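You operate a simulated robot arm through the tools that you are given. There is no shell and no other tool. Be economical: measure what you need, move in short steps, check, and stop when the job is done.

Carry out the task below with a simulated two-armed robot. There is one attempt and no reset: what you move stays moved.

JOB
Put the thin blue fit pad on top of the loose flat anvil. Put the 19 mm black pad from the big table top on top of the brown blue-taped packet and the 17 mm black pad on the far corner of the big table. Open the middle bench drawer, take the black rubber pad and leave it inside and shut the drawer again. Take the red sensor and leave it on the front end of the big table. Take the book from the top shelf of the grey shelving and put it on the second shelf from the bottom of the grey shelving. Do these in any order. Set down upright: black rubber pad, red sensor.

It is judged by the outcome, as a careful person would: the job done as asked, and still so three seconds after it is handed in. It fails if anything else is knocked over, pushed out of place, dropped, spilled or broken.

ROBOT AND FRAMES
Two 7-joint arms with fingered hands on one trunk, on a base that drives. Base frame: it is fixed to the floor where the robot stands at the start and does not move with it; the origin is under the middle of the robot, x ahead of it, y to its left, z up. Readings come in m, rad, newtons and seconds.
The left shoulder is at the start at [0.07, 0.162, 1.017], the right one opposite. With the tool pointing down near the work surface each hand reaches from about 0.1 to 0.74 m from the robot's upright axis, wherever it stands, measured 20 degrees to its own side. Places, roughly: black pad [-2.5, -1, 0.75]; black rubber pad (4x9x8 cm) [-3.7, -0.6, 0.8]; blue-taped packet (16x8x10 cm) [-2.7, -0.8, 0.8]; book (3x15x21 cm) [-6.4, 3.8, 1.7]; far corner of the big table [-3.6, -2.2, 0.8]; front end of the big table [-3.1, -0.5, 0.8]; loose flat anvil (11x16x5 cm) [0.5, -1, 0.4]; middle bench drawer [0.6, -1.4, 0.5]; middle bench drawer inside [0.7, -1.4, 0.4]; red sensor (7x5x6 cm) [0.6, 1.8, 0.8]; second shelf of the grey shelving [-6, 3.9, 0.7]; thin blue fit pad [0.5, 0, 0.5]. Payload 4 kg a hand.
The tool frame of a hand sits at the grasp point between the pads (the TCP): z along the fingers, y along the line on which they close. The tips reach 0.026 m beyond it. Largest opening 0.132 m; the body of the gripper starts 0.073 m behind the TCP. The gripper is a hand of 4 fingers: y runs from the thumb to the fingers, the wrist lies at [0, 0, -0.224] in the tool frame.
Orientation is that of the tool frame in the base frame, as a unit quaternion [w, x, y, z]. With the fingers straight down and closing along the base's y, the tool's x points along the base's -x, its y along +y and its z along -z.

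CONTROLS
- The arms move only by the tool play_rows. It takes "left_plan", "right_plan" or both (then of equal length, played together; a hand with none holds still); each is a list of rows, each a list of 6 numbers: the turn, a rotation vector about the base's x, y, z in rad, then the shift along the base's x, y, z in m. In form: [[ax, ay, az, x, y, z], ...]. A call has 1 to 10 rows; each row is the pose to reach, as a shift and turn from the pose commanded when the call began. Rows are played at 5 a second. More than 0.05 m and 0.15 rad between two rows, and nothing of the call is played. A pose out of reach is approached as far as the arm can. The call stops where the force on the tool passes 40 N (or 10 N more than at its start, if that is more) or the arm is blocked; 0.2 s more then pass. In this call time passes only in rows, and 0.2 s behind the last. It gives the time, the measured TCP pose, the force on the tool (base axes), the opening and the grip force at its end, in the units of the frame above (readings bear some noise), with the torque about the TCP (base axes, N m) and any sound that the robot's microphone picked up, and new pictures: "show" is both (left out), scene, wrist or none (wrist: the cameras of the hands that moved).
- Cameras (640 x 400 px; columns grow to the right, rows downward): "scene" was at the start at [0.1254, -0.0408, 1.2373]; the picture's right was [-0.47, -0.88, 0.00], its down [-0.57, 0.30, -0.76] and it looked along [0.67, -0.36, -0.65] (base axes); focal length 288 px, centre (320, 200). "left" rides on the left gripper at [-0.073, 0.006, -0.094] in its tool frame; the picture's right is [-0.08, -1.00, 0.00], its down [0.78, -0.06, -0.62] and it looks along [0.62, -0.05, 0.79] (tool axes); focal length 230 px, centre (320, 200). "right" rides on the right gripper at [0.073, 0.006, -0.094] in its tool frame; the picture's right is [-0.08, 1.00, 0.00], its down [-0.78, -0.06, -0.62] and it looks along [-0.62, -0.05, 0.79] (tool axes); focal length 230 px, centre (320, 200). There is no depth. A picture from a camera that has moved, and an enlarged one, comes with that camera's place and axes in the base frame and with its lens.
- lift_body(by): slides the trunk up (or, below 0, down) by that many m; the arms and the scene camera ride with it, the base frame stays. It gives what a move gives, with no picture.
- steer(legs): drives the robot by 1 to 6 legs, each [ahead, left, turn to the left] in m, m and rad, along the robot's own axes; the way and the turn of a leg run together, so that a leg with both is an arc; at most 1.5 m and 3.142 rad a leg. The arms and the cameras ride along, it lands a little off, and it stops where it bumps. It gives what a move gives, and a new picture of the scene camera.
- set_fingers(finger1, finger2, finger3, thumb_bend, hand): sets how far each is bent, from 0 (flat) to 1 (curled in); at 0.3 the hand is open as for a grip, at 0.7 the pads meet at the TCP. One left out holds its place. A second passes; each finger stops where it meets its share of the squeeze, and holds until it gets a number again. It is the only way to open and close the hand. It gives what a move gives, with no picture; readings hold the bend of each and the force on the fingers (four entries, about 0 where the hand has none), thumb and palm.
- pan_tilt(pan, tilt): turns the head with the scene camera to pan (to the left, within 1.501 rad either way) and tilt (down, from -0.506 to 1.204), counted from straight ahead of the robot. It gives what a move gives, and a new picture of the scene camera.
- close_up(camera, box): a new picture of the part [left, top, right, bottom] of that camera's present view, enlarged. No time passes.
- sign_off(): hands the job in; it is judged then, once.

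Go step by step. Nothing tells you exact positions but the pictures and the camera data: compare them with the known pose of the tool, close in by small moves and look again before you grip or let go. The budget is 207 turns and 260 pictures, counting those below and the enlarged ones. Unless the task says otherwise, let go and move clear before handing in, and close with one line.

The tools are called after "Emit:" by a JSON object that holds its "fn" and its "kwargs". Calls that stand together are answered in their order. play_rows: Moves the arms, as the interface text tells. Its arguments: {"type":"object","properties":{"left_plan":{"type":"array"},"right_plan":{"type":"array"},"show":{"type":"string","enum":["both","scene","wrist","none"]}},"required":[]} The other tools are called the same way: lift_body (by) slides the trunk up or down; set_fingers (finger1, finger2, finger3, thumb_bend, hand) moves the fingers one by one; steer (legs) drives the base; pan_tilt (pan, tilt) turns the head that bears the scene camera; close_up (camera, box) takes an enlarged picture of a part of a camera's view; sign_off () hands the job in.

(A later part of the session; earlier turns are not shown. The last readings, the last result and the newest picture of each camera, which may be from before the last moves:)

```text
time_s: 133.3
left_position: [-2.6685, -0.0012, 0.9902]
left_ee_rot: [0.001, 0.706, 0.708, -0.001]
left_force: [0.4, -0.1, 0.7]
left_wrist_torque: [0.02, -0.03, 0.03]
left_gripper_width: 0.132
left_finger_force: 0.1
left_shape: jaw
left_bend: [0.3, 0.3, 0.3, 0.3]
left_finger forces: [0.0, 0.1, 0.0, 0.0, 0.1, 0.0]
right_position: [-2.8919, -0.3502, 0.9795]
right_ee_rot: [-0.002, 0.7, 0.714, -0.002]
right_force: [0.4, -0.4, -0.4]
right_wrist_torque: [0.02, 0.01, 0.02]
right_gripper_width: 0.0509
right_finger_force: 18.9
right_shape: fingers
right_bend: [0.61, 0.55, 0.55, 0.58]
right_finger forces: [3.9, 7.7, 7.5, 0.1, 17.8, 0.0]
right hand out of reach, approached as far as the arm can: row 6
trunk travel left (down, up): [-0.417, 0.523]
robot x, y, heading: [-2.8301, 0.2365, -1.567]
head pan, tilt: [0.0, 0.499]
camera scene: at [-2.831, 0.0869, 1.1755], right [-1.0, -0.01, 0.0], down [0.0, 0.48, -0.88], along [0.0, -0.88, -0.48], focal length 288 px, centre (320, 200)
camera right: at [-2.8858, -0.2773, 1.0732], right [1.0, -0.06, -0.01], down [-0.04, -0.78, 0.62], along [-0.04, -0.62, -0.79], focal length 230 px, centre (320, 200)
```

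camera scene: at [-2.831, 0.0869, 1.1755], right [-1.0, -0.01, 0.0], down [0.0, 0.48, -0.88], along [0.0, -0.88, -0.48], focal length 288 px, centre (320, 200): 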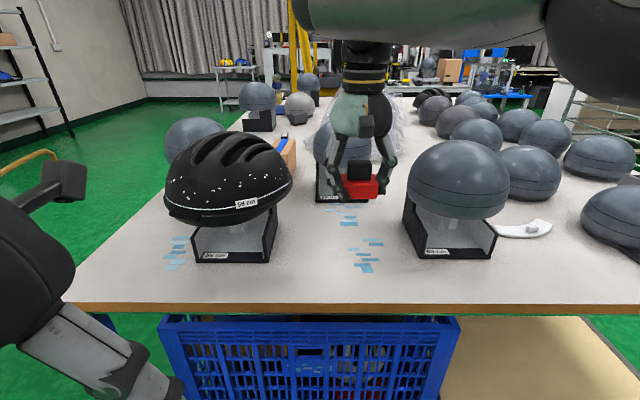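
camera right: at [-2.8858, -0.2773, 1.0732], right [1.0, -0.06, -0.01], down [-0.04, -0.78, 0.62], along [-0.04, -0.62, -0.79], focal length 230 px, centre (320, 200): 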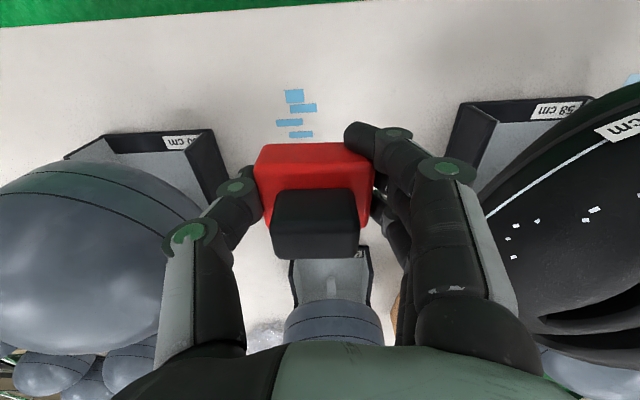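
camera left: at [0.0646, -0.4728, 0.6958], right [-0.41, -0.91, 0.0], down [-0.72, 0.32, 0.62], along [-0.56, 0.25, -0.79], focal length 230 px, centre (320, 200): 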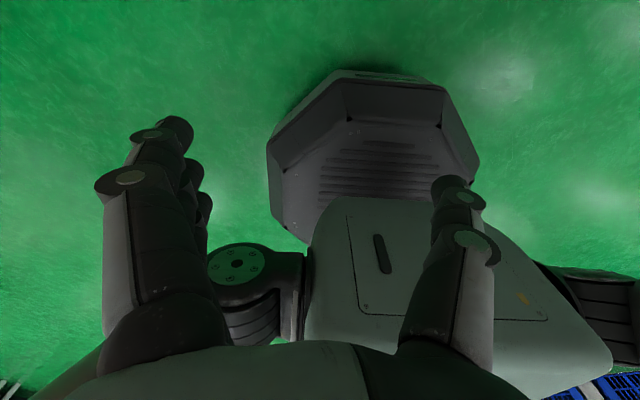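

Reach limit at this height, so I'll roll 5 cm forward, then lower toward the table.

Emit:
{"fn": "steer", "kwargs": {"legs": [[0.05, 0, 0]]}}

Emit:
{"fn": "play_rows", "kwargs": {"right_plan": [[0, 0, 0, 0, 0, -0.04], [0, 0, 0, 0, 0, -0.08], [0, 0, 0, 0, 0, -0.12], [0, 0, 0, 0, 0, -0.16], [0, 0, 0, 0, 0, -0.18]]}}

```text
time_s: 134.2
left_position: [-2.6679, -0.0517, 0.9891]
left_ee_rot: [0.001, 0.706, 0.708, 0.001]
left_force: [0.2, -1.0, -1.2]
left_wrist_torque: [0.05, 0.0, -0.02]
left_gripper_width: 0.1319
left_finger_force: 0.0
left_shape: jaw
left_bend: [0.3, 0.3, 0.3, 0.3]
left_finger forces: [0.0, 0.0, 0.0, 0.0, 0.0, 0.0]
right_position: [-2.8911, -0.399, 0.9782]
right_ee_rot: [-0.001, 0.7, 0.714, -0.002]
right_force: [-0.3, -0.8, -2.0]
right_wrist_torque: [0.01, -0.01, -0.02]
right_gripper_width: 0.0512
right_finger_force: 18.0
right_shape: fingers
right_bend: [0.61, 0.55, 0.55, 0.58]
right_finger forces: [4.0, 7.9, 7.5, 0.0, 17.8, 0.0]
trunk travel left (down, up): [-0.417, 0.523]
robot x, y, heading: [-2.8341, 0.1824, -1.561]
head pan, tilt: [0.0, 0.499]
camera scene: at [-2.8308, 0.0368, 1.1754], right [-1.0, -0.01, 0.0], down [0.0, 0.48, -0.88], along [0.0, -0.88, -0.48], focal length 288 px, centre (320, 200)
```

scene: 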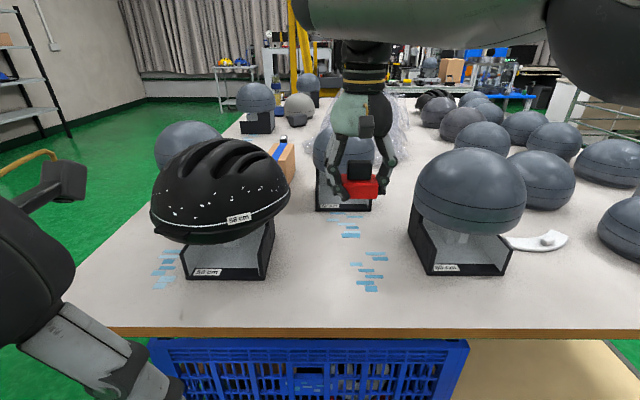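

```text
time_s: 135.4
left_position: [-2.6678, -0.0495, 0.9904]
left_ee_rot: [0.001, 0.706, 0.708, -0.001]
left_force: [0.1, -1.0, -0.2]
left_wrist_torque: [0.06, 0.01, 0.0]
left_gripper_width: 0.1319
left_finger_force: 0.2
left_shape: jaw
left_bend: [0.3, 0.3, 0.3, 0.3]
left_finger forces: [0.1, 0.1, 0.1, 0.0, 0.0, 0.0]
right_position: [-2.8893, -0.3998, 0.8124]
right_ee_rot: [0.009, 0.7, 0.714, -0.005]
right_force: [-0.9, 7.8, 19.9]
right_wrist_torque: [0.29, -0.31, 0.15]
right_gripper_width: 0.0504
right_finger_force: 28.7
right_shape: fingers
right_bend: [0.62, 0.58, 0.57, 0.58]
right_finger forces: [4.2, 21.4, 9.4, 0.1, 20.8, 0.0]
trunk travel left (down, up): [-0.417, 0.523]
robot x, y, heading: [-2.8306, 0.1819, -1.564]
head pan, tilt: [0.0, 0.499]
stopped in row 5 (right hand): the force on the tool passed its limit at 45 N (the readings are from after the stop); the commanded pose is now the measured one
camera scene: at [-2.8311, 0.0395, 1.176], right [-1.0, 0.0, 0.0], down [0.0, 0.48, -0.88], along [0.0, -0.88, -0.48], focal length 288 px, centre (320, 200)
camera right: at [-2.8839, -0.3253, 0.9047], right [1.0, -0.06, 0.01], down [-0.05, -0.77, 0.63], along [-0.03, -0.63, -0.78], focal length 230 px, centre (320, 200)
```

scene: 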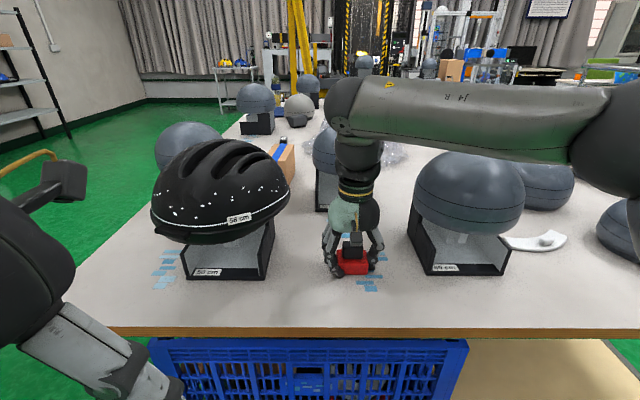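
right: 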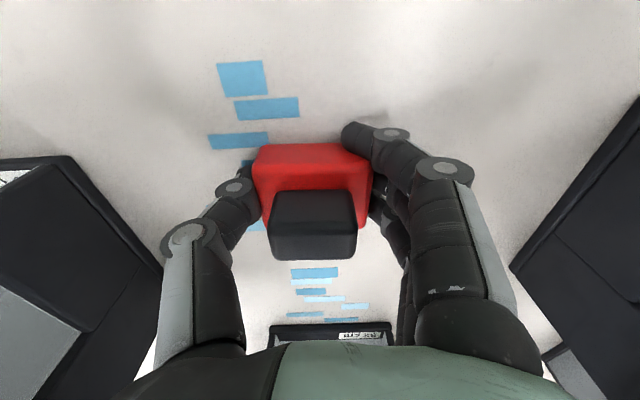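

The sensor is on the table, upright. Easing 2 mm and opening.

Emit:
{"fn": "play_rows", "kwargs": {"right_plan": [[0, 0, 0, 0, 0, 0.003]], "show": "none"}}

Emit:
{"fn": "set_fingers", "kwargs": {"hand": "right", "finger1": 0.45, "finger2": 0.45, "finger3": 0.45, "thumb_bend": 0.45}}

Emit:
{"fn": "play_rows", "kwargs": {"right_plan": [[0, 0, 0, 0, 0, 0.02], [0, 0, 0, 0, 0, 0.06], [0, 0, 0, 0, 0, 0.1], [0, 0, 0, 0, 0, 0.14], [0, 0, 0, 0, 0, 0.17], [0, 0, 0, 0, 0.04, 0.18], [0, 0, 0, 0, 0.08, 0.18], [0, 0, 0, 0, 0.12, 0.18]]}}

```text
time_s: 135.8
left_position: [-2.667, -0.0508, 0.9904]
left_ee_rot: [0.001, 0.706, 0.708, -0.002]
left_force: [-0.1, 0.2, 0.5]
left_wrist_torque: [-0.07, 0.0, 0.01]
left_gripper_width: 0.1317
left_finger_force: 0.0
left_shape: jaw
left_bend: [0.3, 0.3, 0.3, 0.3]
left_finger forces: [0.0, 0.1, 0.0, 0.1, 0.0, 0.0]
right_position: [-2.889, -0.4001, 0.8126]
right_ee_rot: [0.006, 0.7, 0.714, -0.005]
right_force: [0.5, 2.5, 7.0]
right_wrist_torque: [0.09, -0.3, 0.09]
right_gripper_width: 0.0505
right_finger_force: 22.3
right_shape: fingers
right_bend: [0.62, 0.57, 0.57, 0.58]
right_finger forces: [3.9, 14.0, 8.4, 0.1, 18.0, 0.1]
trunk travel left (down, up): [-0.417, 0.523]
robot x, y, heading: [-2.8323, 0.1815, -1.568]
head pan, tilt: [0.0, 0.499]
```

```text
time_s: 136.8
left_position: [-2.668, -0.0492, 0.99]
left_ee_rot: [0.001, 0.706, 0.709, 0.0]
left_force: [0.0, -0.2, -0.3]
left_wrist_torque: [0.01, 0.0, 0.01]
left_gripper_width: 0.132
left_finger_force: 0.1
left_shape: jaw
left_bend: [0.3, 0.3, 0.3, 0.3]
left_finger forces: [0.1, 0.0, 0.0, 0.0, 0.0, 0.0]
right_position: [-2.8898, -0.401, 0.8124]
right_ee_rot: [0.008, 0.7, 0.714, -0.005]
right_force: [-5.3, -1.3, 14.1]
right_wrist_torque: [0.37, -0.45, 0.03]
right_gripper_width: 0.0789
right_finger_force: 7.2
right_shape: fingers
right_bend: [0.52, 0.45, 0.45, 0.45]
right_finger forces: [14.1, 0.0, 0.0, 0.0, 0.1, 0.0]
trunk travel left (down, up): [-0.417, 0.523]
robot x, y, heading: [-2.8323, 0.1783, -1.564]
head pan, tilt: [0.0, 0.499]
```

```text
time_s: 138.6
left_position: [-2.6689, -0.0499, 0.9911]
left_ee_rot: [0.001, 0.706, 0.709, 0.0]
left_force: [0.0, -0.6, -0.7]
left_wrist_torque: [-0.04, 0.0, 0.03]
left_gripper_width: 0.1319
left_finger_force: 0.1
left_shape: jaw
left_bend: [0.3, 0.3, 0.3, 0.3]
left_finger forces: [0.0, 0.1, 0.0, 0.0, 0.0, 0.1]
right_position: [-2.8912, -0.2797, 0.993]
right_ee_rot: [0.008, 0.701, 0.713, -0.005]
right_force: [0.3, 0.5, 0.3]
right_wrist_torque: [-0.02, 0.0, 0.01]
right_gripper_width: 0.0865
right_finger_force: 0.0
right_shape: fingers
right_bend: [0.45, 0.45, 0.45, 0.45]
right_finger forces: [0.0, 0.0, 0.0, 0.0, 0.0, 0.0]
trunk travel left (down, up): [-0.417, 0.523]
robot x, y, heading: [-2.8342, 0.1817, -1.567]
head pan, tilt: [0.0, 0.499]
camera scene: at [-2.8319, 0.0394, 1.1758], right [-1.0, -0.01, 0.0], down [0.0, 0.48, -0.88], along [0.0, -0.88, -0.48], focal length 288 px, centre (320, 200)
camera right: at [-2.8857, -0.2056, 1.0856], right [1.0, -0.06, 0.0], down [-0.05, -0.78, 0.63], along [-0.03, -0.63, -0.78], focal length 230 px, centre (320, 200)
```

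scene: 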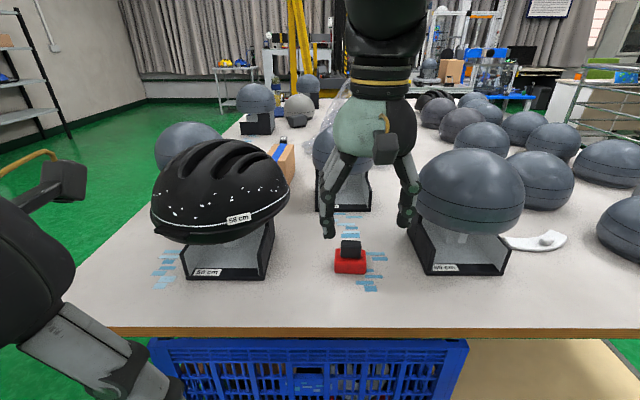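
right: 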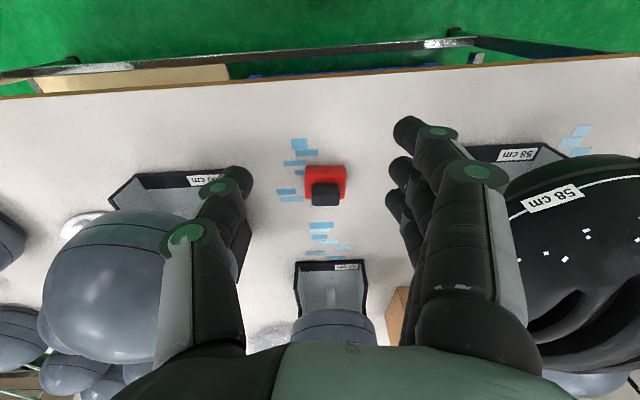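

The red sensor stands upright on the front end. Next, drive around to the left long side of the table, facing it.

Emit:
{"fn": "steer", "kwargs": {"legs": [[-0.45, 0, 0], [0, 1.25, 0], [1.45, 0, 0], [0, 0, -1.57]]}}

Emit:
{"fn": "pan_tilt", "kwargs": {"pan": 0.0, "tilt": 0.45}}

Emit:
{"fn": "pan_tilt", "kwargs": {"pan": 0.5, "tilt": 0.45}}

```text
time_s: 157.9
left_position: [-1.7987, -0.979, 0.9897]
left_ee_rot: [-0.001, 1.0, 0.008, -0.001]
left_force: [0.0, 0.2, -0.1]
left_wrist_torque: [0.01, -0.01, -0.03]
left_gripper_width: 0.1318
left_finger_force: 0.1
left_shape: jaw
left_bend: [0.3, 0.3, 0.3, 0.3]
left_finger forces: [0.0, 0.0, 0.0, 0.1, 0.0, 0.0]
right_position: [-2.031, -0.7599, 0.9918]
right_ee_rot: [0.002, 1.0, 0.016, -0.008]
right_force: [0.7, -0.3, 0.0]
right_wrist_torque: [-0.01, -0.05, 0.0]
right_gripper_width: 0.0865
right_finger_force: 0.0
right_shape: fingers
right_bend: [0.45, 0.45, 0.45, 0.45]
right_finger forces: [0.1, 0.1, 0.1, 0.1, 0.0, 0.0]
trunk travel left (down, up): [-0.417, 0.523]
robot x, y, heading: [-1.5688, -0.8079, -3.125]
head pan, tilt: [0.0, 0.499]
camera scene: at [-1.7087, -0.8143, 1.1756], right [-0.02, 1.0, 0.0], down [0.48, 0.01, -0.88], along [-0.88, -0.02, -0.48], focal length 288 px, centre (320, 200)
```

scene: 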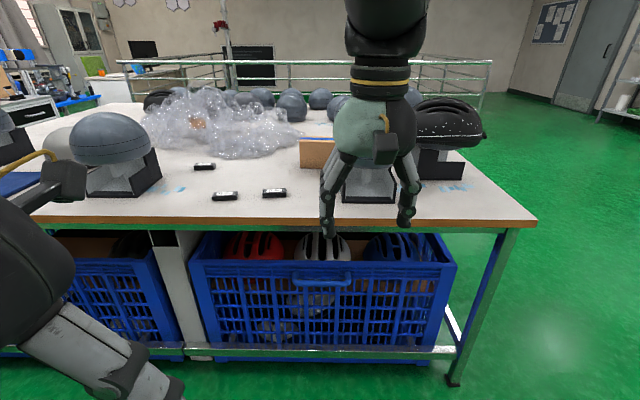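

```text
time_s: 158.5
left_position: [-1.7966, -0.9778, 0.9891]
left_ee_rot: [-0.001, 1.0, 0.008, 0.0]
left_force: [0.1, -0.6, -0.2]
left_wrist_torque: [-0.01, 0.0, 0.02]
left_gripper_width: 0.132
left_finger_force: 0.1
left_shape: jaw
left_bend: [0.3, 0.3, 0.3, 0.3]
left_finger forces: [0.1, 0.0, 0.1, 0.0, 0.1, 0.1]
right_position: [-2.0307, -0.7593, 0.9934]
right_ee_rot: [0.001, 1.0, 0.016, -0.007]
right_force: [0.1, -0.6, -0.9]
right_wrist_torque: [-0.01, 0.01, 0.03]
right_gripper_width: 0.0865
right_finger_force: 0.1
right_shape: fingers
right_bend: [0.45, 0.45, 0.45, 0.45]
right_finger forces: [0.0, 0.0, 0.0, 0.0, 0.1, 0.0]
trunk travel left (down, up): [-0.417, 0.523]
robot x, y, heading: [-1.567, -0.809, -3.12]
head pan, tilt: [0.0, 0.45]
camera scene: at [-1.7096, -0.8144, 1.18], right [-0.02, 1.0, 0.0], down [0.44, 0.01, -0.9], along [-0.9, -0.02, -0.44], focal length 288 px, centre (320, 200)
```

scene: 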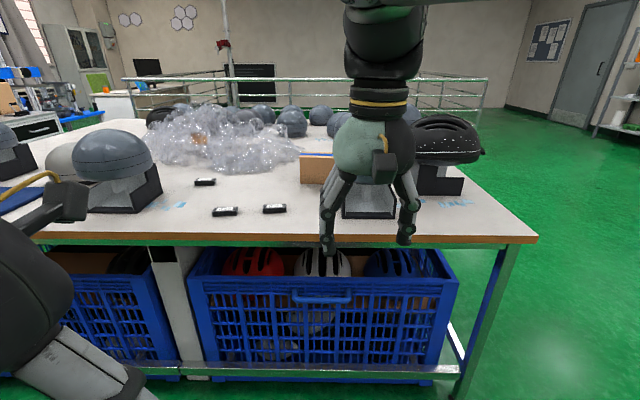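

```text
time_s: 159.4
left_position: [-1.7963, -0.9788, 0.9905]
left_ee_rot: [0.0, 1.0, 0.007, 0.0]
left_force: [-0.7, 0.1, -0.8]
left_wrist_torque: [0.03, -0.01, 0.01]
left_gripper_width: 0.1319
left_finger_force: 0.1
left_shape: jaw
left_bend: [0.3, 0.3, 0.3, 0.3]
left_finger forces: [0.0, 0.1, 0.0, 0.0, 0.1, 0.0]
right_position: [-2.03, -0.7584, 0.9931]
right_ee_rot: [0.001, 1.0, 0.015, -0.008]
right_force: [-0.7, 0.0, -0.1]
right_wrist_torque: [-0.01, 0.0, 0.01]
right_gripper_width: 0.0865
right_finger_force: 0.1
right_shape: fingers
right_bend: [0.45, 0.45, 0.45, 0.45]
right_finger forces: [0.0, 0.0, 0.1, 0.0, 0.0, 0.0]
trunk travel left (down, up): [-0.417, 0.523]
robot x, y, heading: [-1.5688, -0.8137, -3.123]
head pan, tilt: [0.499, 0.45]
camera scene: at [-1.6977, -0.8581, 1.18], right [-0.49, 0.87, 0.0], down [0.38, 0.21, -0.9], along [-0.78, -0.44, -0.44], focal length 288 px, centre (320, 200)
```

scene: 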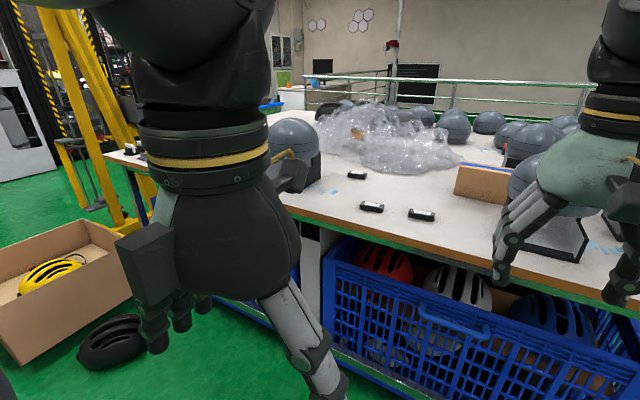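

Three small black pads are in view; enlarging to read labels.

Emit:
{"fn": "close_up", "kwargs": {"camera": "scene", "box": [340, 160, 450, 230]}}

```text
5.71 times, centred on (395, 195) of scene
camera zoom: at [-1.6977, -0.8581, 1.18], right [-0.49, 0.87, 0.0], down [0.38, 0.21, -0.9], along [-0.78, -0.44, -0.44], focal length 1646 px, centre (-109, 229)
```

zoom: 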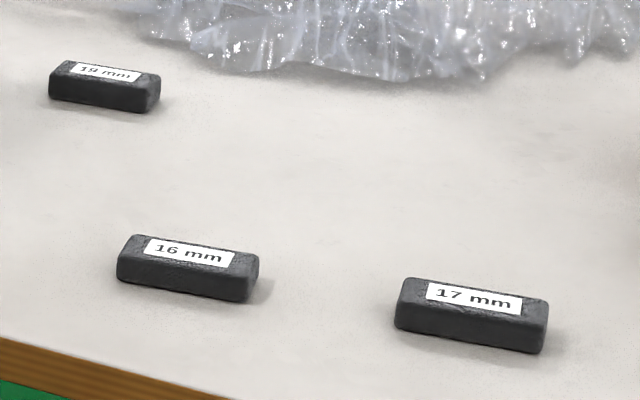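

19 mm pad is the far one (~(−2.69, −1.25)); 17 mm the near right (~(−2.49, −0.96)). I'll yaw the right hand so it closes across the pads' short side, and strafe left.

Emit:
{"fn": "play_rows", "kwargs": {"right_plan": [[0, 0, -0.15, 0.01, 0, 0.01], [0, 0, -0.3, 0.03, 0, 0.02], [0, 0, -0.45, 0.05, 0, 0.03], [0, 0, -0.6, 0.06, 0, 0.04], [0, 0, -0.75, 0.07, 0, 0.05], [0, 0, -0.9, 0.08, 0, 0.05], [0, 0, -1.05, 0.08, 0, 0.05], [0, 0, -1.2, 0.08, 0, 0.05], [0, 0, -1.35, 0.08, 0, 0.05], [0, 0, -1.5, 0.08, 0, 0.05]], "show": "none"}}

Emit:
{"fn": "steer", "kwargs": {"legs": [[0, 0.5, -0.02], [0.2, 0, 0]]}}

Emit:
{"fn": "pan_tilt", "kwargs": {"pan": -0.1, "tilt": 0.5}}

Emit:
{"fn": "close_up", "kwargs": {"camera": "right", "box": [0, 0, 640, 400]}}

```text
time_s: 161.6
left_position: [-1.7969, -0.9778, 0.9905]
left_ee_rot: [0.0, 1.0, 0.008, -0.001]
left_force: [-0.6, -0.2, 0.2]
left_wrist_torque: [-0.02, 0.0, 0.01]
left_gripper_width: 0.132
left_finger_force: 0.0
left_shape: jaw
left_bend: [0.3, 0.3, 0.3, 0.3]
left_finger forces: [0.1, 0.0, 0.0, 0.0, 0.1, 0.1]
right_position: [-1.9504, -0.7584, 1.0422]
right_ee_rot: [-0.005, 0.742, -0.67, -0.006]
right_force: [-0.9, 0.3, -0.8]
right_wrist_torque: [0.01, 0.02, 0.0]
right_gripper_width: 0.0865
right_finger_force: 0.1
right_shape: fingers
right_bend: [0.45, 0.45, 0.45, 0.45]
right_finger forces: [0.0, 0.0, 0.1, 0.1, 0.1, 0.1]
trunk travel left (down, up): [-0.417, 0.523]
robot x, y, heading: [-1.5647, -0.8105, -3.13]
head pan, tilt: [0.499, 0.45]
```

```text
time_s: 165.8
left_position: [-1.9982, -1.4768, 0.9903]
left_ee_rot: [0.0, 1.0, -0.001, -0.001]
left_force: [-0.7, -0.1, 0.4]
left_wrist_torque: [0.0, -0.03, 0.0]
left_gripper_width: 0.1322
left_finger_force: 0.1
left_shape: jaw
left_bend: [0.3, 0.3, 0.3, 0.3]
left_finger forces: [0.0, 0.0, 0.0, 0.0, 0.0, 0.0]
right_position: [-2.1458, -1.2546, 1.0416]
right_ee_rot: [-0.004, 0.736, -0.677, -0.007]
right_force: [-0.4, 0.6, 0.1]
right_wrist_torque: [0.01, -0.01, 0.0]
right_gripper_width: 0.0867
right_finger_force: 0.0
right_shape: fingers
right_bend: [0.45, 0.45, 0.45, 0.45]
right_finger forces: [0.0, 0.0, 0.0, 0.0, 0.0, 0.0]
trunk travel left (down, up): [-0.417, 0.523]
robot x, y, heading: [-1.7664, -1.3145, 3.138]
head pan, tilt: [0.499, 0.45]
camera scene: at [-1.8962, -1.359, 1.18], right [-0.48, 0.88, 0.0], down [0.38, 0.21, -0.9], along [-0.79, -0.43, -0.44], focal length 288 px, centre (320, 200)
```

scene: 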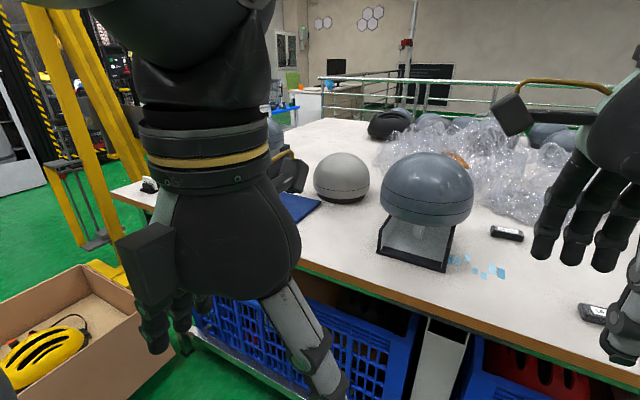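

```text
time_s: 166.8
left_position: [-1.9978, -1.4761, 0.9896]
left_ee_rot: [0.0, 1.0, -0.002, -0.001]
left_force: [0.0, 0.5, 0.4]
left_wrist_torque: [-0.01, 0.01, 0.0]
left_gripper_width: 0.1319
left_finger_force: 0.1
left_shape: jaw
left_bend: [0.3, 0.3, 0.3, 0.3]
left_finger forces: [0.0, 0.0, 0.0, 0.0, 0.0, 0.1]
right_position: [-2.1447, -1.2549, 1.0416]
right_ee_rot: [-0.005, 0.736, -0.677, -0.006]
right_force: [0.6, -0.1, -0.1]
right_wrist_torque: [-0.01, 0.01, -0.01]
right_gripper_width: 0.0863
right_finger_force: 0.1
right_shape: fingers
right_bend: [0.45, 0.45, 0.45, 0.45]
right_finger forces: [0.0, 0.0, 0.0, 0.0, 0.1, 0.0]
trunk travel left (down, up): [-0.417, 0.523]
robot x, y, heading: [-1.7639, -1.3131, 3.14]
head pan, tilt: [-0.099, 0.499]
camera scene: at [-1.9054, -1.306, 1.1756], right [0.1, 0.99, 0.0], down [0.48, -0.05, -0.88], along [-0.87, 0.09, -0.48], focal length 288 px, centre (320, 200)
```

scene: 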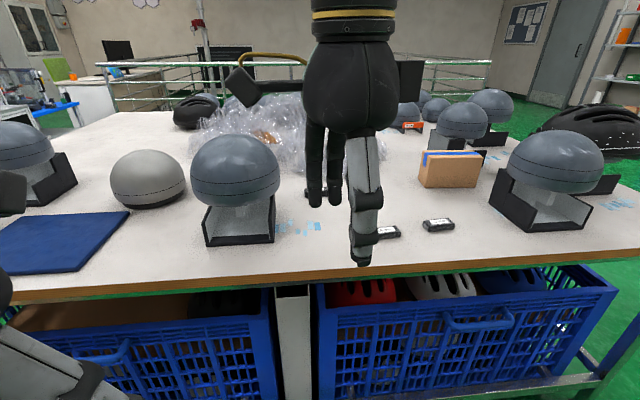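

```text
1.00 times, centred on (320, 200) of right (not enlarged: the box is as wide or as high as the picture)
camera zoom: at [-2.1443, -1.3302, 1.1347], right [-1.0, -0.01, 0.0], down [0.0, 0.78, 0.63], along [-0.01, 0.63, -0.78], focal length 230 px, centre (320, 200)
```

zoom: 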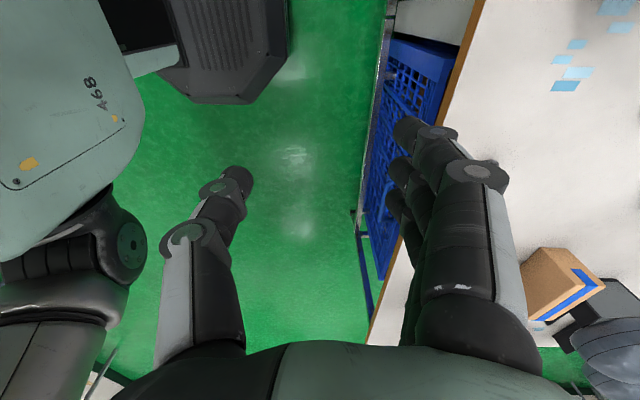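

Triangulation puts the 19 mm pad at (−2.665, −1.240), table z ≈ 0.775. A headform stands close on its left, so the default hand orientation (camera toward me) is safer; I'll yaw back and roll forward.

Emit:
{"fn": "play_rows", "kwargs": {"right_plan": [[0, 0, 0.15, 0, 0, 0], [0, 0, 0.3, 0, 0, 0], [0, 0, 0.45, 0, 0, 0], [0, 0, 0.6, 0, 0, 0], [0, 0, 0.75, 0, 0, 0], [0, 0, 0.9, 0, 0, 0], [0, 0, 1.05, 0, 0, 0], [0, 0, 1.2, 0, 0, 0], [0, 0, 1.35, 0, 0, 0], [0, 0, 1.49, 0, 0.01, 0]], "show": "none"}}

Emit:
{"fn": "steer", "kwargs": {"legs": [[0.2, 0, 0]]}}

Emit:
{"fn": "play_rows", "kwargs": {"right_plan": [[0, 0, 0, -0.05, 0, 0], [0, 0, 0, -0.1, 0, -0.01], [0, 0, 0, -0.15, 0, -0.04], [0, 0, 0, -0.19, 0, -0.07], [0, 0, 0, -0.22, 0, -0.1], [0, 0, 0, -0.26, 0, -0.12]]}}

```text
time_s: 169.0
left_position: [-1.9969, -1.4758, 0.9903]
left_ee_rot: [0.002, 1.0, -0.002, -0.001]
left_force: [0.6, 0.0, 0.4]
left_wrist_torque: [-0.06, 0.01, -0.02]
left_gripper_width: 0.132
left_finger_force: 0.2
left_shape: jaw
left_bend: [0.3, 0.3, 0.3, 0.3]
left_finger forces: [0.0, 0.1, 0.0, 0.0, 0.0, 0.0]
right_position: [-2.1461, -1.2434, 1.0421]
right_ee_rot: [0.001, 1.0, 0.002, -0.009]
right_force: [-0.4, 0.7, 0.1]
right_wrist_torque: [0.0, 0.01, 0.0]
right_gripper_width: 0.0867
right_finger_force: 0.0
right_shape: fingers
right_bend: [0.45, 0.45, 0.45, 0.45]
right_finger forces: [0.1, 0.0, 0.0, 0.0, 0.0, 0.0]
trunk travel left (down, up): [-0.417, 0.523]
robot x, y, heading: [-1.7639, -1.3109, 3.145]
head pan, tilt: [-0.099, 0.499]
```

```text
time_s: 170.6
left_position: [-2.1982, -1.4767, 0.9898]
left_ee_rot: [0.0, 1.0, 0.0, -0.001]
left_force: [0.3, -0.3, -0.3]
left_wrist_torque: [0.02, 0.01, 0.01]
left_gripper_width: 0.132
left_finger_force: 0.1
left_shape: jaw
left_bend: [0.3, 0.3, 0.3, 0.3]
left_finger forces: [0.0, 0.1, 0.1, 0.0, 0.0, 0.1]
right_position: [-2.3468, -1.245, 1.041]
right_ee_rot: [0.0, 1.0, 0.002, -0.007]
right_force: [-0.6, 1.0, 0.2]
right_wrist_torque: [-0.01, -0.01, 0.02]
right_gripper_width: 0.0864
right_finger_force: 0.1
right_shape: fingers
right_bend: [0.45, 0.45, 0.45, 0.45]
right_finger forces: [0.0, 0.1, 0.1, 0.0, 0.0, 0.0]
trunk travel left (down, up): [-0.417, 0.523]
robot x, y, heading: [-1.968, -1.3132, 3.14]
head pan, tilt: [-0.099, 0.499]
camera scene: at [-2.1063, -1.3058, 1.1755], right [0.1, 0.99, 0.0], down [0.48, -0.05, -0.88], along [-0.87, 0.09, -0.48], focal length 288 px, centre (320, 200)
```

scene: 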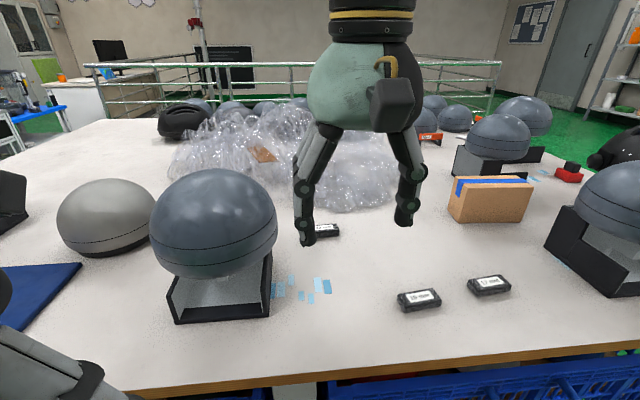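

```text
refused: row 2 steps farther than a row can; nothing moved
```

Moving the hand out toward the pad while lowering.

Emit:
{"fn": "play_rows", "kwargs": {"right_plan": [[0, 0, 0, -0.045, 0, -0.015], [0, 0, 0, -0.09, 0, -0.035], [0, 0, 0, -0.135, 0.002, -0.055], [0, 0, 0, -0.18, 0.003, -0.075], [0, 0, 0, -0.225, 0.004, -0.095], [0, 0, 0, -0.27, 0.005, -0.115], [0, 0, 0, -0.315, 0.005, -0.135], [0, 0, 0, -0.318, 0.005, -0.16]]}}

```text
time_s: 172.4
left_position: [-2.1978, -1.4756, 0.9897]
left_ee_rot: [0.001, 1.0, -0.001, -0.001]
left_force: [0.9, 0.8, -0.4]
left_wrist_torque: [-0.01, -0.01, 0.03]
left_gripper_width: 0.1319
left_finger_force: 0.0
left_shape: jaw
left_bend: [0.3, 0.3, 0.3, 0.3]
left_finger forces: [0.1, 0.1, 0.0, 0.0, 0.0, 0.0]
right_position: [-2.6161, -1.2549, 0.8818]
right_ee_rot: [0.002, 1.0, 0.001, -0.008]
right_force: [0.0, 1.0, 0.0]
right_wrist_torque: [-0.01, 0.01, 0.0]
right_gripper_width: 0.0868
right_finger_force: 0.1
right_shape: fingers
right_bend: [0.45, 0.45, 0.45, 0.45]
right_finger forces: [0.0, 0.0, 0.1, 0.1, 0.0, 0.0]
right hand out of reach, approached as far as the arm can: row 6, 7, 8
trunk travel left (down, up): [-0.417, 0.523]
robot x, y, heading: [-1.963, -1.3115, 3.141]
head pan, tilt: [-0.099, 0.499]
camera scene: at [-2.1055, -1.305, 1.1756], right [0.1, 0.99, 0.0], down [0.48, -0.05, -0.88], along [-0.87, 0.09, -0.48], focal length 288 px, centre (320, 200)
camera right: at [-2.5404, -1.2611, 0.9741], right [-0.07, -1.0, 0.0], down [-0.78, 0.06, 0.63], along [-0.63, 0.04, -0.78], focal length 230 px, centre (320, 200)
```

scene: 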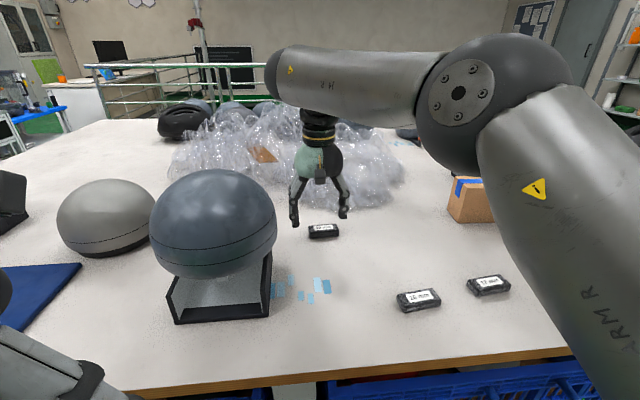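
right: 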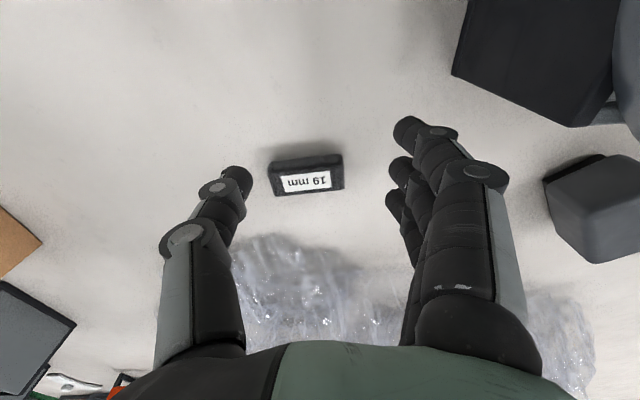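

Pad refined to (−2.654, −1.243); just out of reach. Rolling forward 4 cm.

Emit:
{"fn": "steer", "kwargs": {"legs": [[0.04, 0, 0]]}}

Emit:
{"fn": "close_up", "kwargs": {"camera": "right", "box": [200, 100, 440, 250]}}

```text
time_s: 173.3
left_position: [-2.2379, -1.4751, 0.9899]
left_ee_rot: [0.0, 1.0, -0.001, 0.0]
left_force: [-0.7, 0.2, -0.1]
left_wrist_torque: [-0.01, -0.02, 0.02]
left_gripper_width: 0.1319
left_finger_force: 0.0
left_shape: jaw
left_bend: [0.3, 0.3, 0.3, 0.3]
left_finger forces: [0.0, 0.0, 0.0, 0.0, 0.0, 0.0]
right_position: [-2.6559, -1.2546, 0.8811]
right_ee_rot: [0.0, 1.0, 0.001, -0.007]
right_force: [-0.4, -0.9, -0.3]
right_wrist_torque: [-0.03, -0.03, -0.01]
right_gripper_width: 0.0865
right_finger_force: 0.1
right_shape: fingers
right_bend: [0.45, 0.45, 0.45, 0.45]
right_finger forces: [0.0, 0.0, 0.0, 0.0, 0.0, 0.0]
trunk travel left (down, up): [-0.417, 0.523]
robot x, y, heading: [-2.0033, -1.3179, 3.141]
head pan, tilt: [-0.099, 0.499]
camera scene: at [-2.1464, -1.3059, 1.1754], right [0.1, 0.99, 0.0], down [0.48, -0.05, -0.88], along [-0.87, 0.09, -0.48], focal length 288 px, centre (320, 200)
```

scene: 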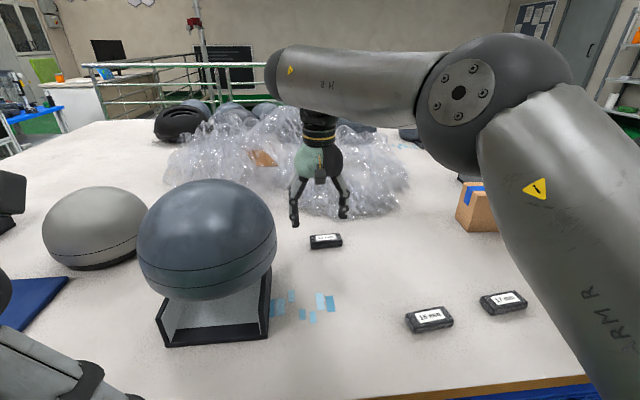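

```text
2.67 times, centred on (320, 175) of right
camera zoom: at [-2.5808, -1.262, 0.9736], right [-0.07, -1.0, 0.0], down [-0.78, 0.06, 0.63], along [-0.63, 0.04, -0.78], focal length 614 px, centre (320, 267)
```

zoom: 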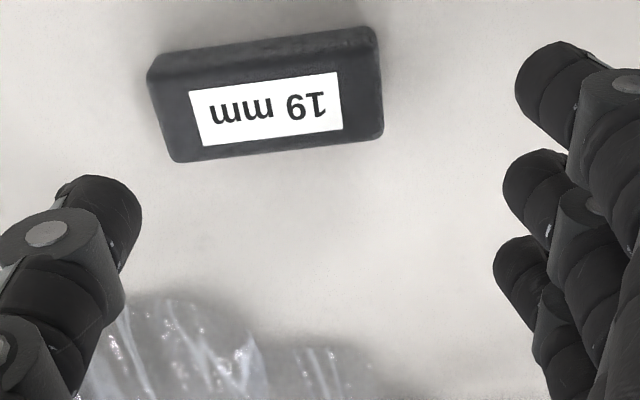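

The pad is aligned with the hand. Opening slightly, shifting to (−2.664, −1.241) and descending.

Emit:
{"fn": "set_fingers", "kwargs": {"hand": "right", "finger1": 0.4, "finger2": 0.4, "finger3": 0.4, "thumb_bend": 0.4}}

Emit:
{"fn": "play_rows", "kwargs": {"right_plan": [[0, 0, 0, -0.006, 0.0135, -0.02], [0, 0, 0, -0.008, 0.0135, -0.045], [0, 0, 0, -0.008, 0.0135, -0.065], [0, 0, 0, -0.008, 0.0135, -0.073]]}}

Emit:
{"fn": "close_up", "kwargs": {"camera": "scene", "box": [260, 150, 400, 260]}}

```text
time_s: 174.3
left_position: [-2.2375, -1.4766, 0.991]
left_ee_rot: [0.0, 1.0, -0.001, 0.0]
left_force: [0.0, -1.0, 0.7]
left_wrist_torque: [0.0, -0.02, -0.02]
left_gripper_width: 0.1318
left_finger_force: 0.0
left_shape: jaw
left_bend: [0.3, 0.3, 0.3, 0.3]
left_finger forces: [0.1, 0.1, 0.0, 0.0, 0.0, 0.1]
right_position: [-2.6543, -1.2554, 0.8815]
right_ee_rot: [0.001, 1.0, 0.001, -0.008]
right_force: [-0.1, -0.6, 0.5]
right_wrist_torque: [0.01, 0.02, 0.02]
right_gripper_width: 0.103
right_finger_force: 0.0
right_shape: fingers
right_bend: [0.4, 0.4, 0.4, 0.4]
right_finger forces: [0.1, 0.0, 0.0, 0.0, 0.1, 0.0]
trunk travel left (down, up): [-0.417, 0.523]
robot x, y, heading: [-2.0055, -1.3128, 3.139]
head pan, tilt: [-0.099, 0.499]
```

```text
time_s: 175.3
left_position: [-2.236, -1.4776, 0.9918]
left_ee_rot: [0.0, 1.0, -0.002, -0.001]
left_force: [-0.5, 0.4, 0.5]
left_wrist_torque: [0.01, -0.01, 0.03]
left_gripper_width: 0.1318
left_finger_force: 0.0
left_shape: jaw
left_bend: [0.3, 0.3, 0.3, 0.3]
left_finger forces: [0.0, 0.1, 0.0, 0.0, 0.1, 0.0]
right_position: [-2.6625, -1.2423, 0.8106]
right_ee_rot: [0.002, 1.0, 0.001, -0.01]
right_force: [-1.3, 2.2, 12.8]
right_wrist_torque: [-0.5, -0.21, -0.02]
right_gripper_width: 0.1039
right_finger_force: 6.3
right_shape: fingers
right_bend: [0.41, 0.4, 0.4, 0.4]
right_finger forces: [10.1, 0.4, 0.0, 0.1, 2.0, 0.1]
trunk travel left (down, up): [-0.417, 0.523]
robot x, y, heading: [-2.0018, -1.3177, 3.141]
head pan, tilt: [-0.099, 0.499]
camera scene: at [-2.1439, -1.3057, 1.176], right [0.1, 0.99, 0.0], down [0.48, -0.05, -0.88], along [-0.87, 0.09, -0.48], focal length 288 px, centre (320, 200)
camera right: at [-2.5869, -1.2479, 0.903], right [-0.08, -1.0, 0.0], down [-0.77, 0.06, 0.63], along [-0.63, 0.04, -0.78], focal length 230 px, centre (320, 200)
```

scene: 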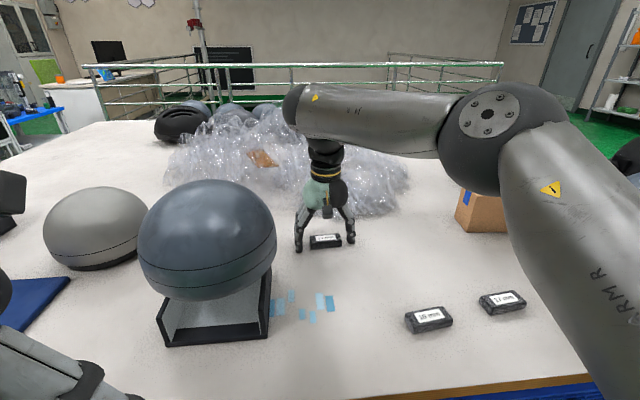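
right: 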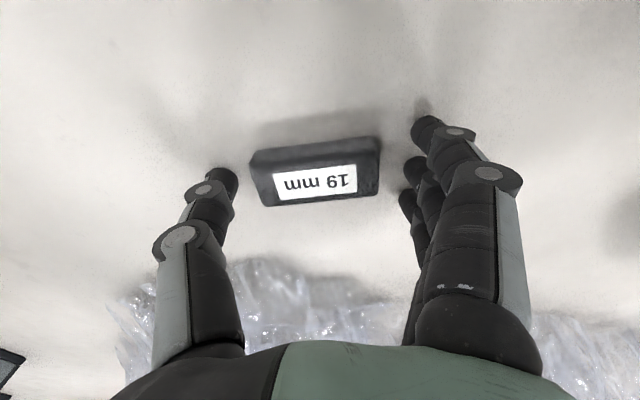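

```text
3.64 times, centred on (330, 205) of scene
camera zoom: at [-2.1439, -1.3057, 1.176], right [0.1, 0.99, 0.0], down [0.48, -0.05, -0.88], along [-0.87, 0.09, -0.48], focal length 1048 px, centre (284, 182)
```

zoom: 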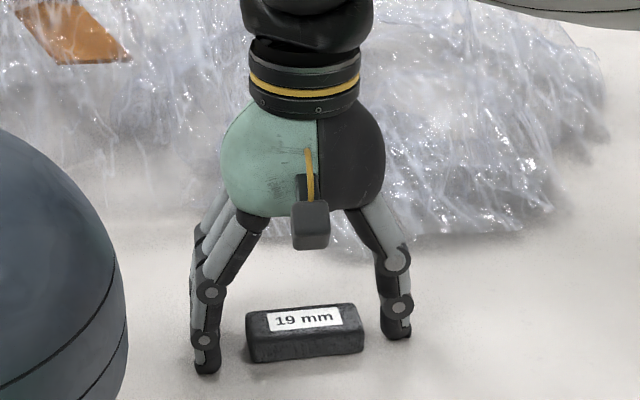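

Fingertips lightly touch the table around the pad. Raising 2 mm and closing.

Emit:
{"fn": "play_rows", "kwargs": {"right_plan": [[0, 0, 0, 0, 0, 0.003]], "show": "none"}}

Emit:
{"fn": "set_fingers", "kwargs": {"hand": "right", "finger1": 0.6, "finger2": 0.6, "finger3": 0.6, "thumb_bend": 0.6}}

Emit:
{"fn": "play_rows", "kwargs": {"right_plan": [[0, 0, 0, 0, 0, 0.01], [0, 0, 0, 0, 0, 0.03], [0, 0, 0, 0, 0, 0.06]]}}

```text
time_s: 175.7
left_position: [-2.2372, -1.4771, 0.9909]
left_ee_rot: [0.0, 1.0, -0.001, 0.0]
left_force: [0.6, 0.6, -0.2]
left_wrist_torque: [-0.02, 0.01, 0.0]
left_gripper_width: 0.132
left_finger_force: 0.1
left_shape: jaw
left_bend: [0.3, 0.3, 0.3, 0.3]
left_finger forces: [0.0, 0.1, 0.1, 0.0, 0.1, 0.0]
right_position: [-2.6632, -1.242, 0.8109]
right_ee_rot: [0.001, 1.0, 0.002, -0.007]
right_force: [-2.1, 0.6, 3.3]
right_wrist_torque: [-0.05, 0.03, -0.02]
right_gripper_width: 0.104
right_finger_force: 1.1
right_shape: fingers
right_bend: [0.4, 0.4, 0.4, 0.4]
right_finger forces: [1.8, 0.1, 0.0, 0.0, 0.7, 0.0]
trunk travel left (down, up): [-0.417, 0.523]
robot x, y, heading: [-2.0042, -1.3166, 3.139]
head pan, tilt: [-0.099, 0.499]
```

```text
time_s: 176.7
left_position: [-2.2351, -1.477, 0.9907]
left_ee_rot: [0.001, 1.0, -0.002, -0.002]
left_force: [0.3, 0.0, 0.0]
left_wrist_torque: [-0.01, 0.0, 0.02]
left_gripper_width: 0.132
left_finger_force: 0.0
left_shape: jaw
left_bend: [0.3, 0.3, 0.3, 0.3]
left_finger forces: [0.1, 0.0, 0.0, 0.1, 0.0, 0.0]
right_position: [-2.6622, -1.2434, 0.8127]
right_ee_rot: [0.001, 1.0, 0.001, -0.009]
right_force: [-0.2, -3.7, 14.4]
right_wrist_torque: [-0.69, -0.35, -0.05]
right_gripper_width: 0.0638
right_finger_force: 18.8
right_shape: fingers
right_bend: [0.56, 0.5, 0.6, 0.55]
right_finger forces: [17.9, 9.9, 0.1, 0.0, 10.8, 0.1]
trunk travel left (down, up): [-0.417, 0.523]
robot x, y, heading: [-2.0085, -1.3148, 3.142]
head pan, tilt: [-0.099, 0.499]
```

```text
time_s: 177.5
left_position: [-2.2374, -1.4773, 0.9897]
left_ee_rot: [0.0, 1.0, -0.001, -0.001]
left_force: [0.6, -0.1, -0.4]
left_wrist_torque: [-0.01, 0.0, 0.02]
left_gripper_width: 0.1317
left_finger_force: 0.1
left_shape: jaw
left_bend: [0.3, 0.3, 0.3, 0.3]
left_finger forces: [0.0, 0.0, 0.0, 0.1, 0.0, 0.1]
right_position: [-2.6629, -1.2416, 0.8719]
right_ee_rot: [0.001, 1.0, 0.001, -0.008]
right_force: [0.6, -0.4, -0.5]
right_wrist_torque: [0.01, 0.01, -0.01]
right_gripper_width: 0.0622
right_finger_force: 13.2
right_shape: fingers
right_bend: [0.56, 0.5, 0.6, 0.55]
right_finger forces: [6.8, 7.8, 0.0, 0.1, 11.9, 0.0]
trunk travel left (down, up): [-0.417, 0.523]
robot x, y, heading: [-2.0029, -1.3166, 3.146]
head pan, tilt: [-0.099, 0.499]
camera scene: at [-2.1447, -1.3063, 1.1756], right [0.1, 0.99, 0.0], down [0.48, -0.05, -0.88], along [-0.87, 0.09, -0.48], focal length 288 px, centre (320, 200)
camera right: at [-2.5872, -1.2486, 0.9645], right [-0.07, -1.0, 0.0], down [-0.78, 0.06, 0.63], along [-0.63, 0.04, -0.78], focal length 230 px, centre (320, 200)
```

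scene: 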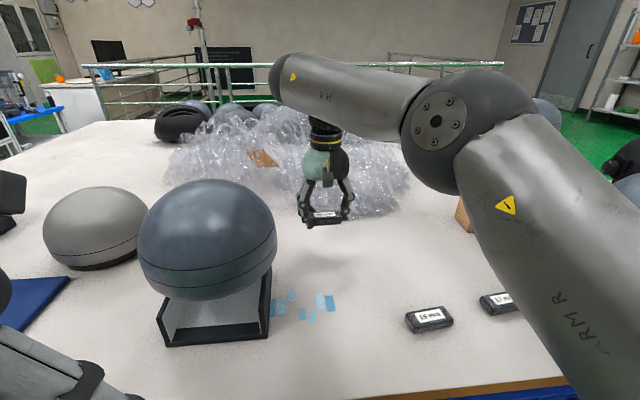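
right: 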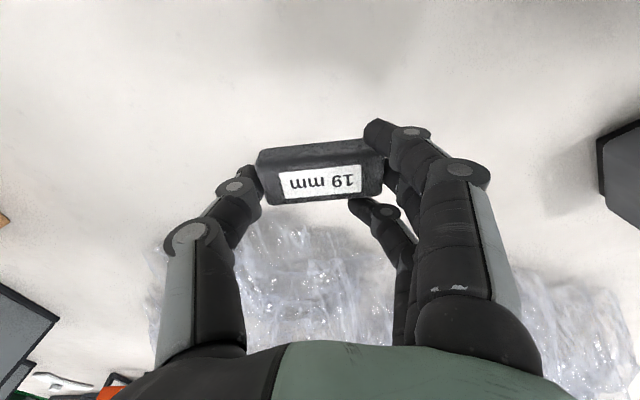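

19 mm pad is held. The packet's top is around z 0.872, front face x ≈ −2.68, y ≈ −0.90…−0.74. I'll lift and retract, raise the trunk to clear the headform domes, and move right.

Emit:
{"fn": "play_rows", "kwargs": {"right_plan": [[0, 0, 0, 0.02, 0, 0.03], [0, 0, 0, 0.06, 0, 0.05], [0, 0, 0, 0.1, 0, 0.07], [0, 0, 0, 0.14, 0, 0.09], [0, 0, 0, 0.18, 0, 0.11], [0, 0, 0, 0.22, 0, 0.13], [0, 0, 0, 0.26, 0, 0.14]], "show": "none"}}

Emit:
{"fn": "lift_body", "kwargs": {"by": 0.2}}

Emit:
{"fn": "steer", "kwargs": {"legs": [[-0.1, 0, 0], [0, -0.28, 0]]}}

Emit:
{"fn": "pan_tilt", "kwargs": {"pan": -0.3, "tilt": 0.65}}

```text
time_s: 179.1
left_position: [-2.236, -1.4761, 0.9908]
left_ee_rot: [0.0, 1.0, 0.0, 0.0]
left_force: [-0.5, -0.5, 0.1]
left_wrist_torque: [0.02, 0.02, 0.02]
left_gripper_width: 0.132
left_finger_force: 0.1
left_shape: jaw
left_bend: [0.3, 0.3, 0.3, 0.3]
left_finger forces: [0.0, 0.0, 0.0, 0.0, 0.1, 0.1]
right_position: [-2.4019, -1.2411, 1.0121]
right_ee_rot: [0.002, 1.0, 0.0, -0.008]
right_force: [0.1, -0.3, 0.0]
right_wrist_torque: [0.01, 0.03, 0.0]
right_gripper_width: 0.062
right_finger_force: 12.8
right_shape: fingers
right_bend: [0.56, 0.5, 0.6, 0.55]
right_finger forces: [6.8, 7.8, 0.0, 0.1, 11.8, 0.1]
trunk travel left (down, up): [-0.417, 0.523]
robot x, y, heading: [-2.0053, -1.3107, 3.142]
head pan, tilt: [-0.099, 0.499]
```

```text
time_s: 181.3
left_position: [-2.2372, -1.4763, 1.1904]
left_ee_rot: [-0.001, 1.0, -0.001, -0.001]
left_force: [0.1, -0.1, 0.7]
left_wrist_torque: [-0.05, 0.03, 0.04]
left_gripper_width: 0.1321
left_finger_force: 0.0
left_shape: jaw
left_bend: [0.3, 0.3, 0.3, 0.3]
left_finger forces: [0.0, 0.0, 0.0, 0.1, 0.0, 0.0]
right_position: [-2.4042, -1.242, 1.2112]
right_ee_rot: [0.001, 1.0, 0.003, -0.007]
right_force: [-0.6, 0.1, -1.1]
right_wrist_torque: [-0.01, 0.03, 0.01]
right_gripper_width: 0.062
right_finger_force: 13.1
right_shape: fingers
right_bend: [0.56, 0.5, 0.6, 0.55]
right_finger forces: [6.9, 7.8, 0.1, 0.0, 11.8, 0.1]
trunk travel left (down, up): [-0.617, 0.323]
robot x, y, heading: [-2.0023, -1.3125, 3.148]
head pan, tilt: [-0.099, 0.499]
```

```text
time_s: 184.0
left_position: [-2.137, -1.198, 1.1902]
left_ee_rot: [-0.001, 1.0, 0.0, -0.001]
left_force: [-0.5, -0.1, -0.5]
left_wrist_torque: [-0.03, 0.0, -0.05]
left_gripper_width: 0.132
left_finger_force: 0.1
left_shape: jaw
left_bend: [0.3, 0.3, 0.3, 0.3]
left_finger forces: [0.0, 0.0, 0.0, 0.1, 0.1, 0.0]
right_position: [-2.3041, -0.9644, 1.2119]
right_ee_rot: [0.0, 1.0, 0.003, -0.008]
right_force: [0.1, -0.2, -0.6]
right_wrist_torque: [-0.01, -0.01, -0.02]
right_gripper_width: 0.062
right_finger_force: 13.0
right_shape: fingers
right_bend: [0.56, 0.5, 0.6, 0.55]
right_finger forces: [6.9, 7.8, 0.0, 0.0, 11.8, 0.0]
trunk travel left (down, up): [-0.617, 0.323]
robot x, y, heading: [-1.9101, -1.0356, 3.14]
head pan, tilt: [-0.099, 0.499]
camera scene: at [-2.0453, -1.0278, 1.3756], right [0.1, 0.99, 0.0], down [0.48, -0.05, -0.88], along [-0.87, 0.09, -0.48], focal length 288 px, centre (320, 200)
```

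scene: 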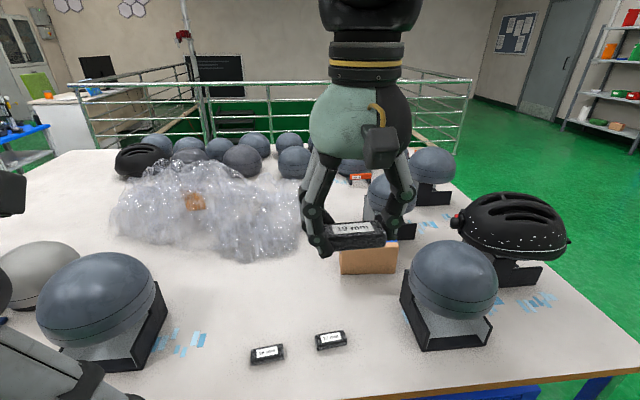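

```text
time_s: 184.7
left_position: [-2.137, -1.1968, 1.1898]
left_ee_rot: [0.0, 1.0, -0.002, 0.0]
left_force: [-0.1, 0.6, -1.1]
left_wrist_torque: [-0.02, 0.0, -0.01]
left_gripper_width: 0.1319
left_finger_force: 0.1
left_shape: jaw
left_bend: [0.3, 0.3, 0.3, 0.3]
left_finger forces: [0.0, 0.0, 0.0, 0.0, 0.0, 0.0]
right_position: [-2.3035, -0.963, 1.2117]
right_ee_rot: [0.0, 1.0, 0.001, -0.007]
right_force: [-0.2, -0.2, -0.6]
right_wrist_torque: [-0.03, -0.03, 0.02]
right_gripper_width: 0.0617
right_finger_force: 13.0
right_shape: fingers
right_bend: [0.56, 0.5, 0.6, 0.55]
right_finger forces: [6.8, 7.8, 0.0, 0.1, 11.7, 0.0]
trunk travel left (down, up): [-0.617, 0.323]
robot x, y, heading: [-1.9046, -1.0377, 3.137]
head pan, tilt: [-0.3, 0.649]
camera scene: at [-2.0375, -1.0096, 1.3622], right [0.3, 0.96, 0.0], down [0.58, -0.18, -0.8], along [-0.76, 0.24, -0.6], focal length 288 px, centre (320, 200)
```

scene: 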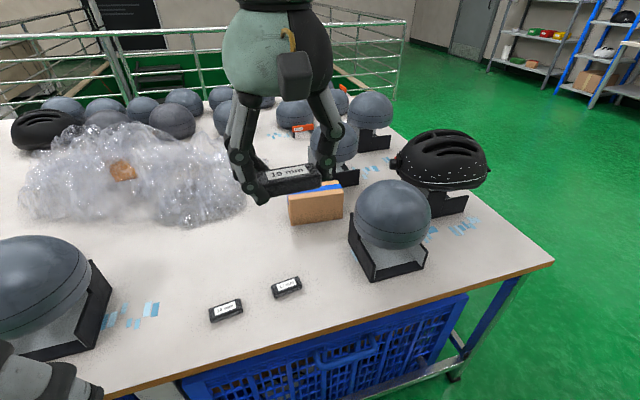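

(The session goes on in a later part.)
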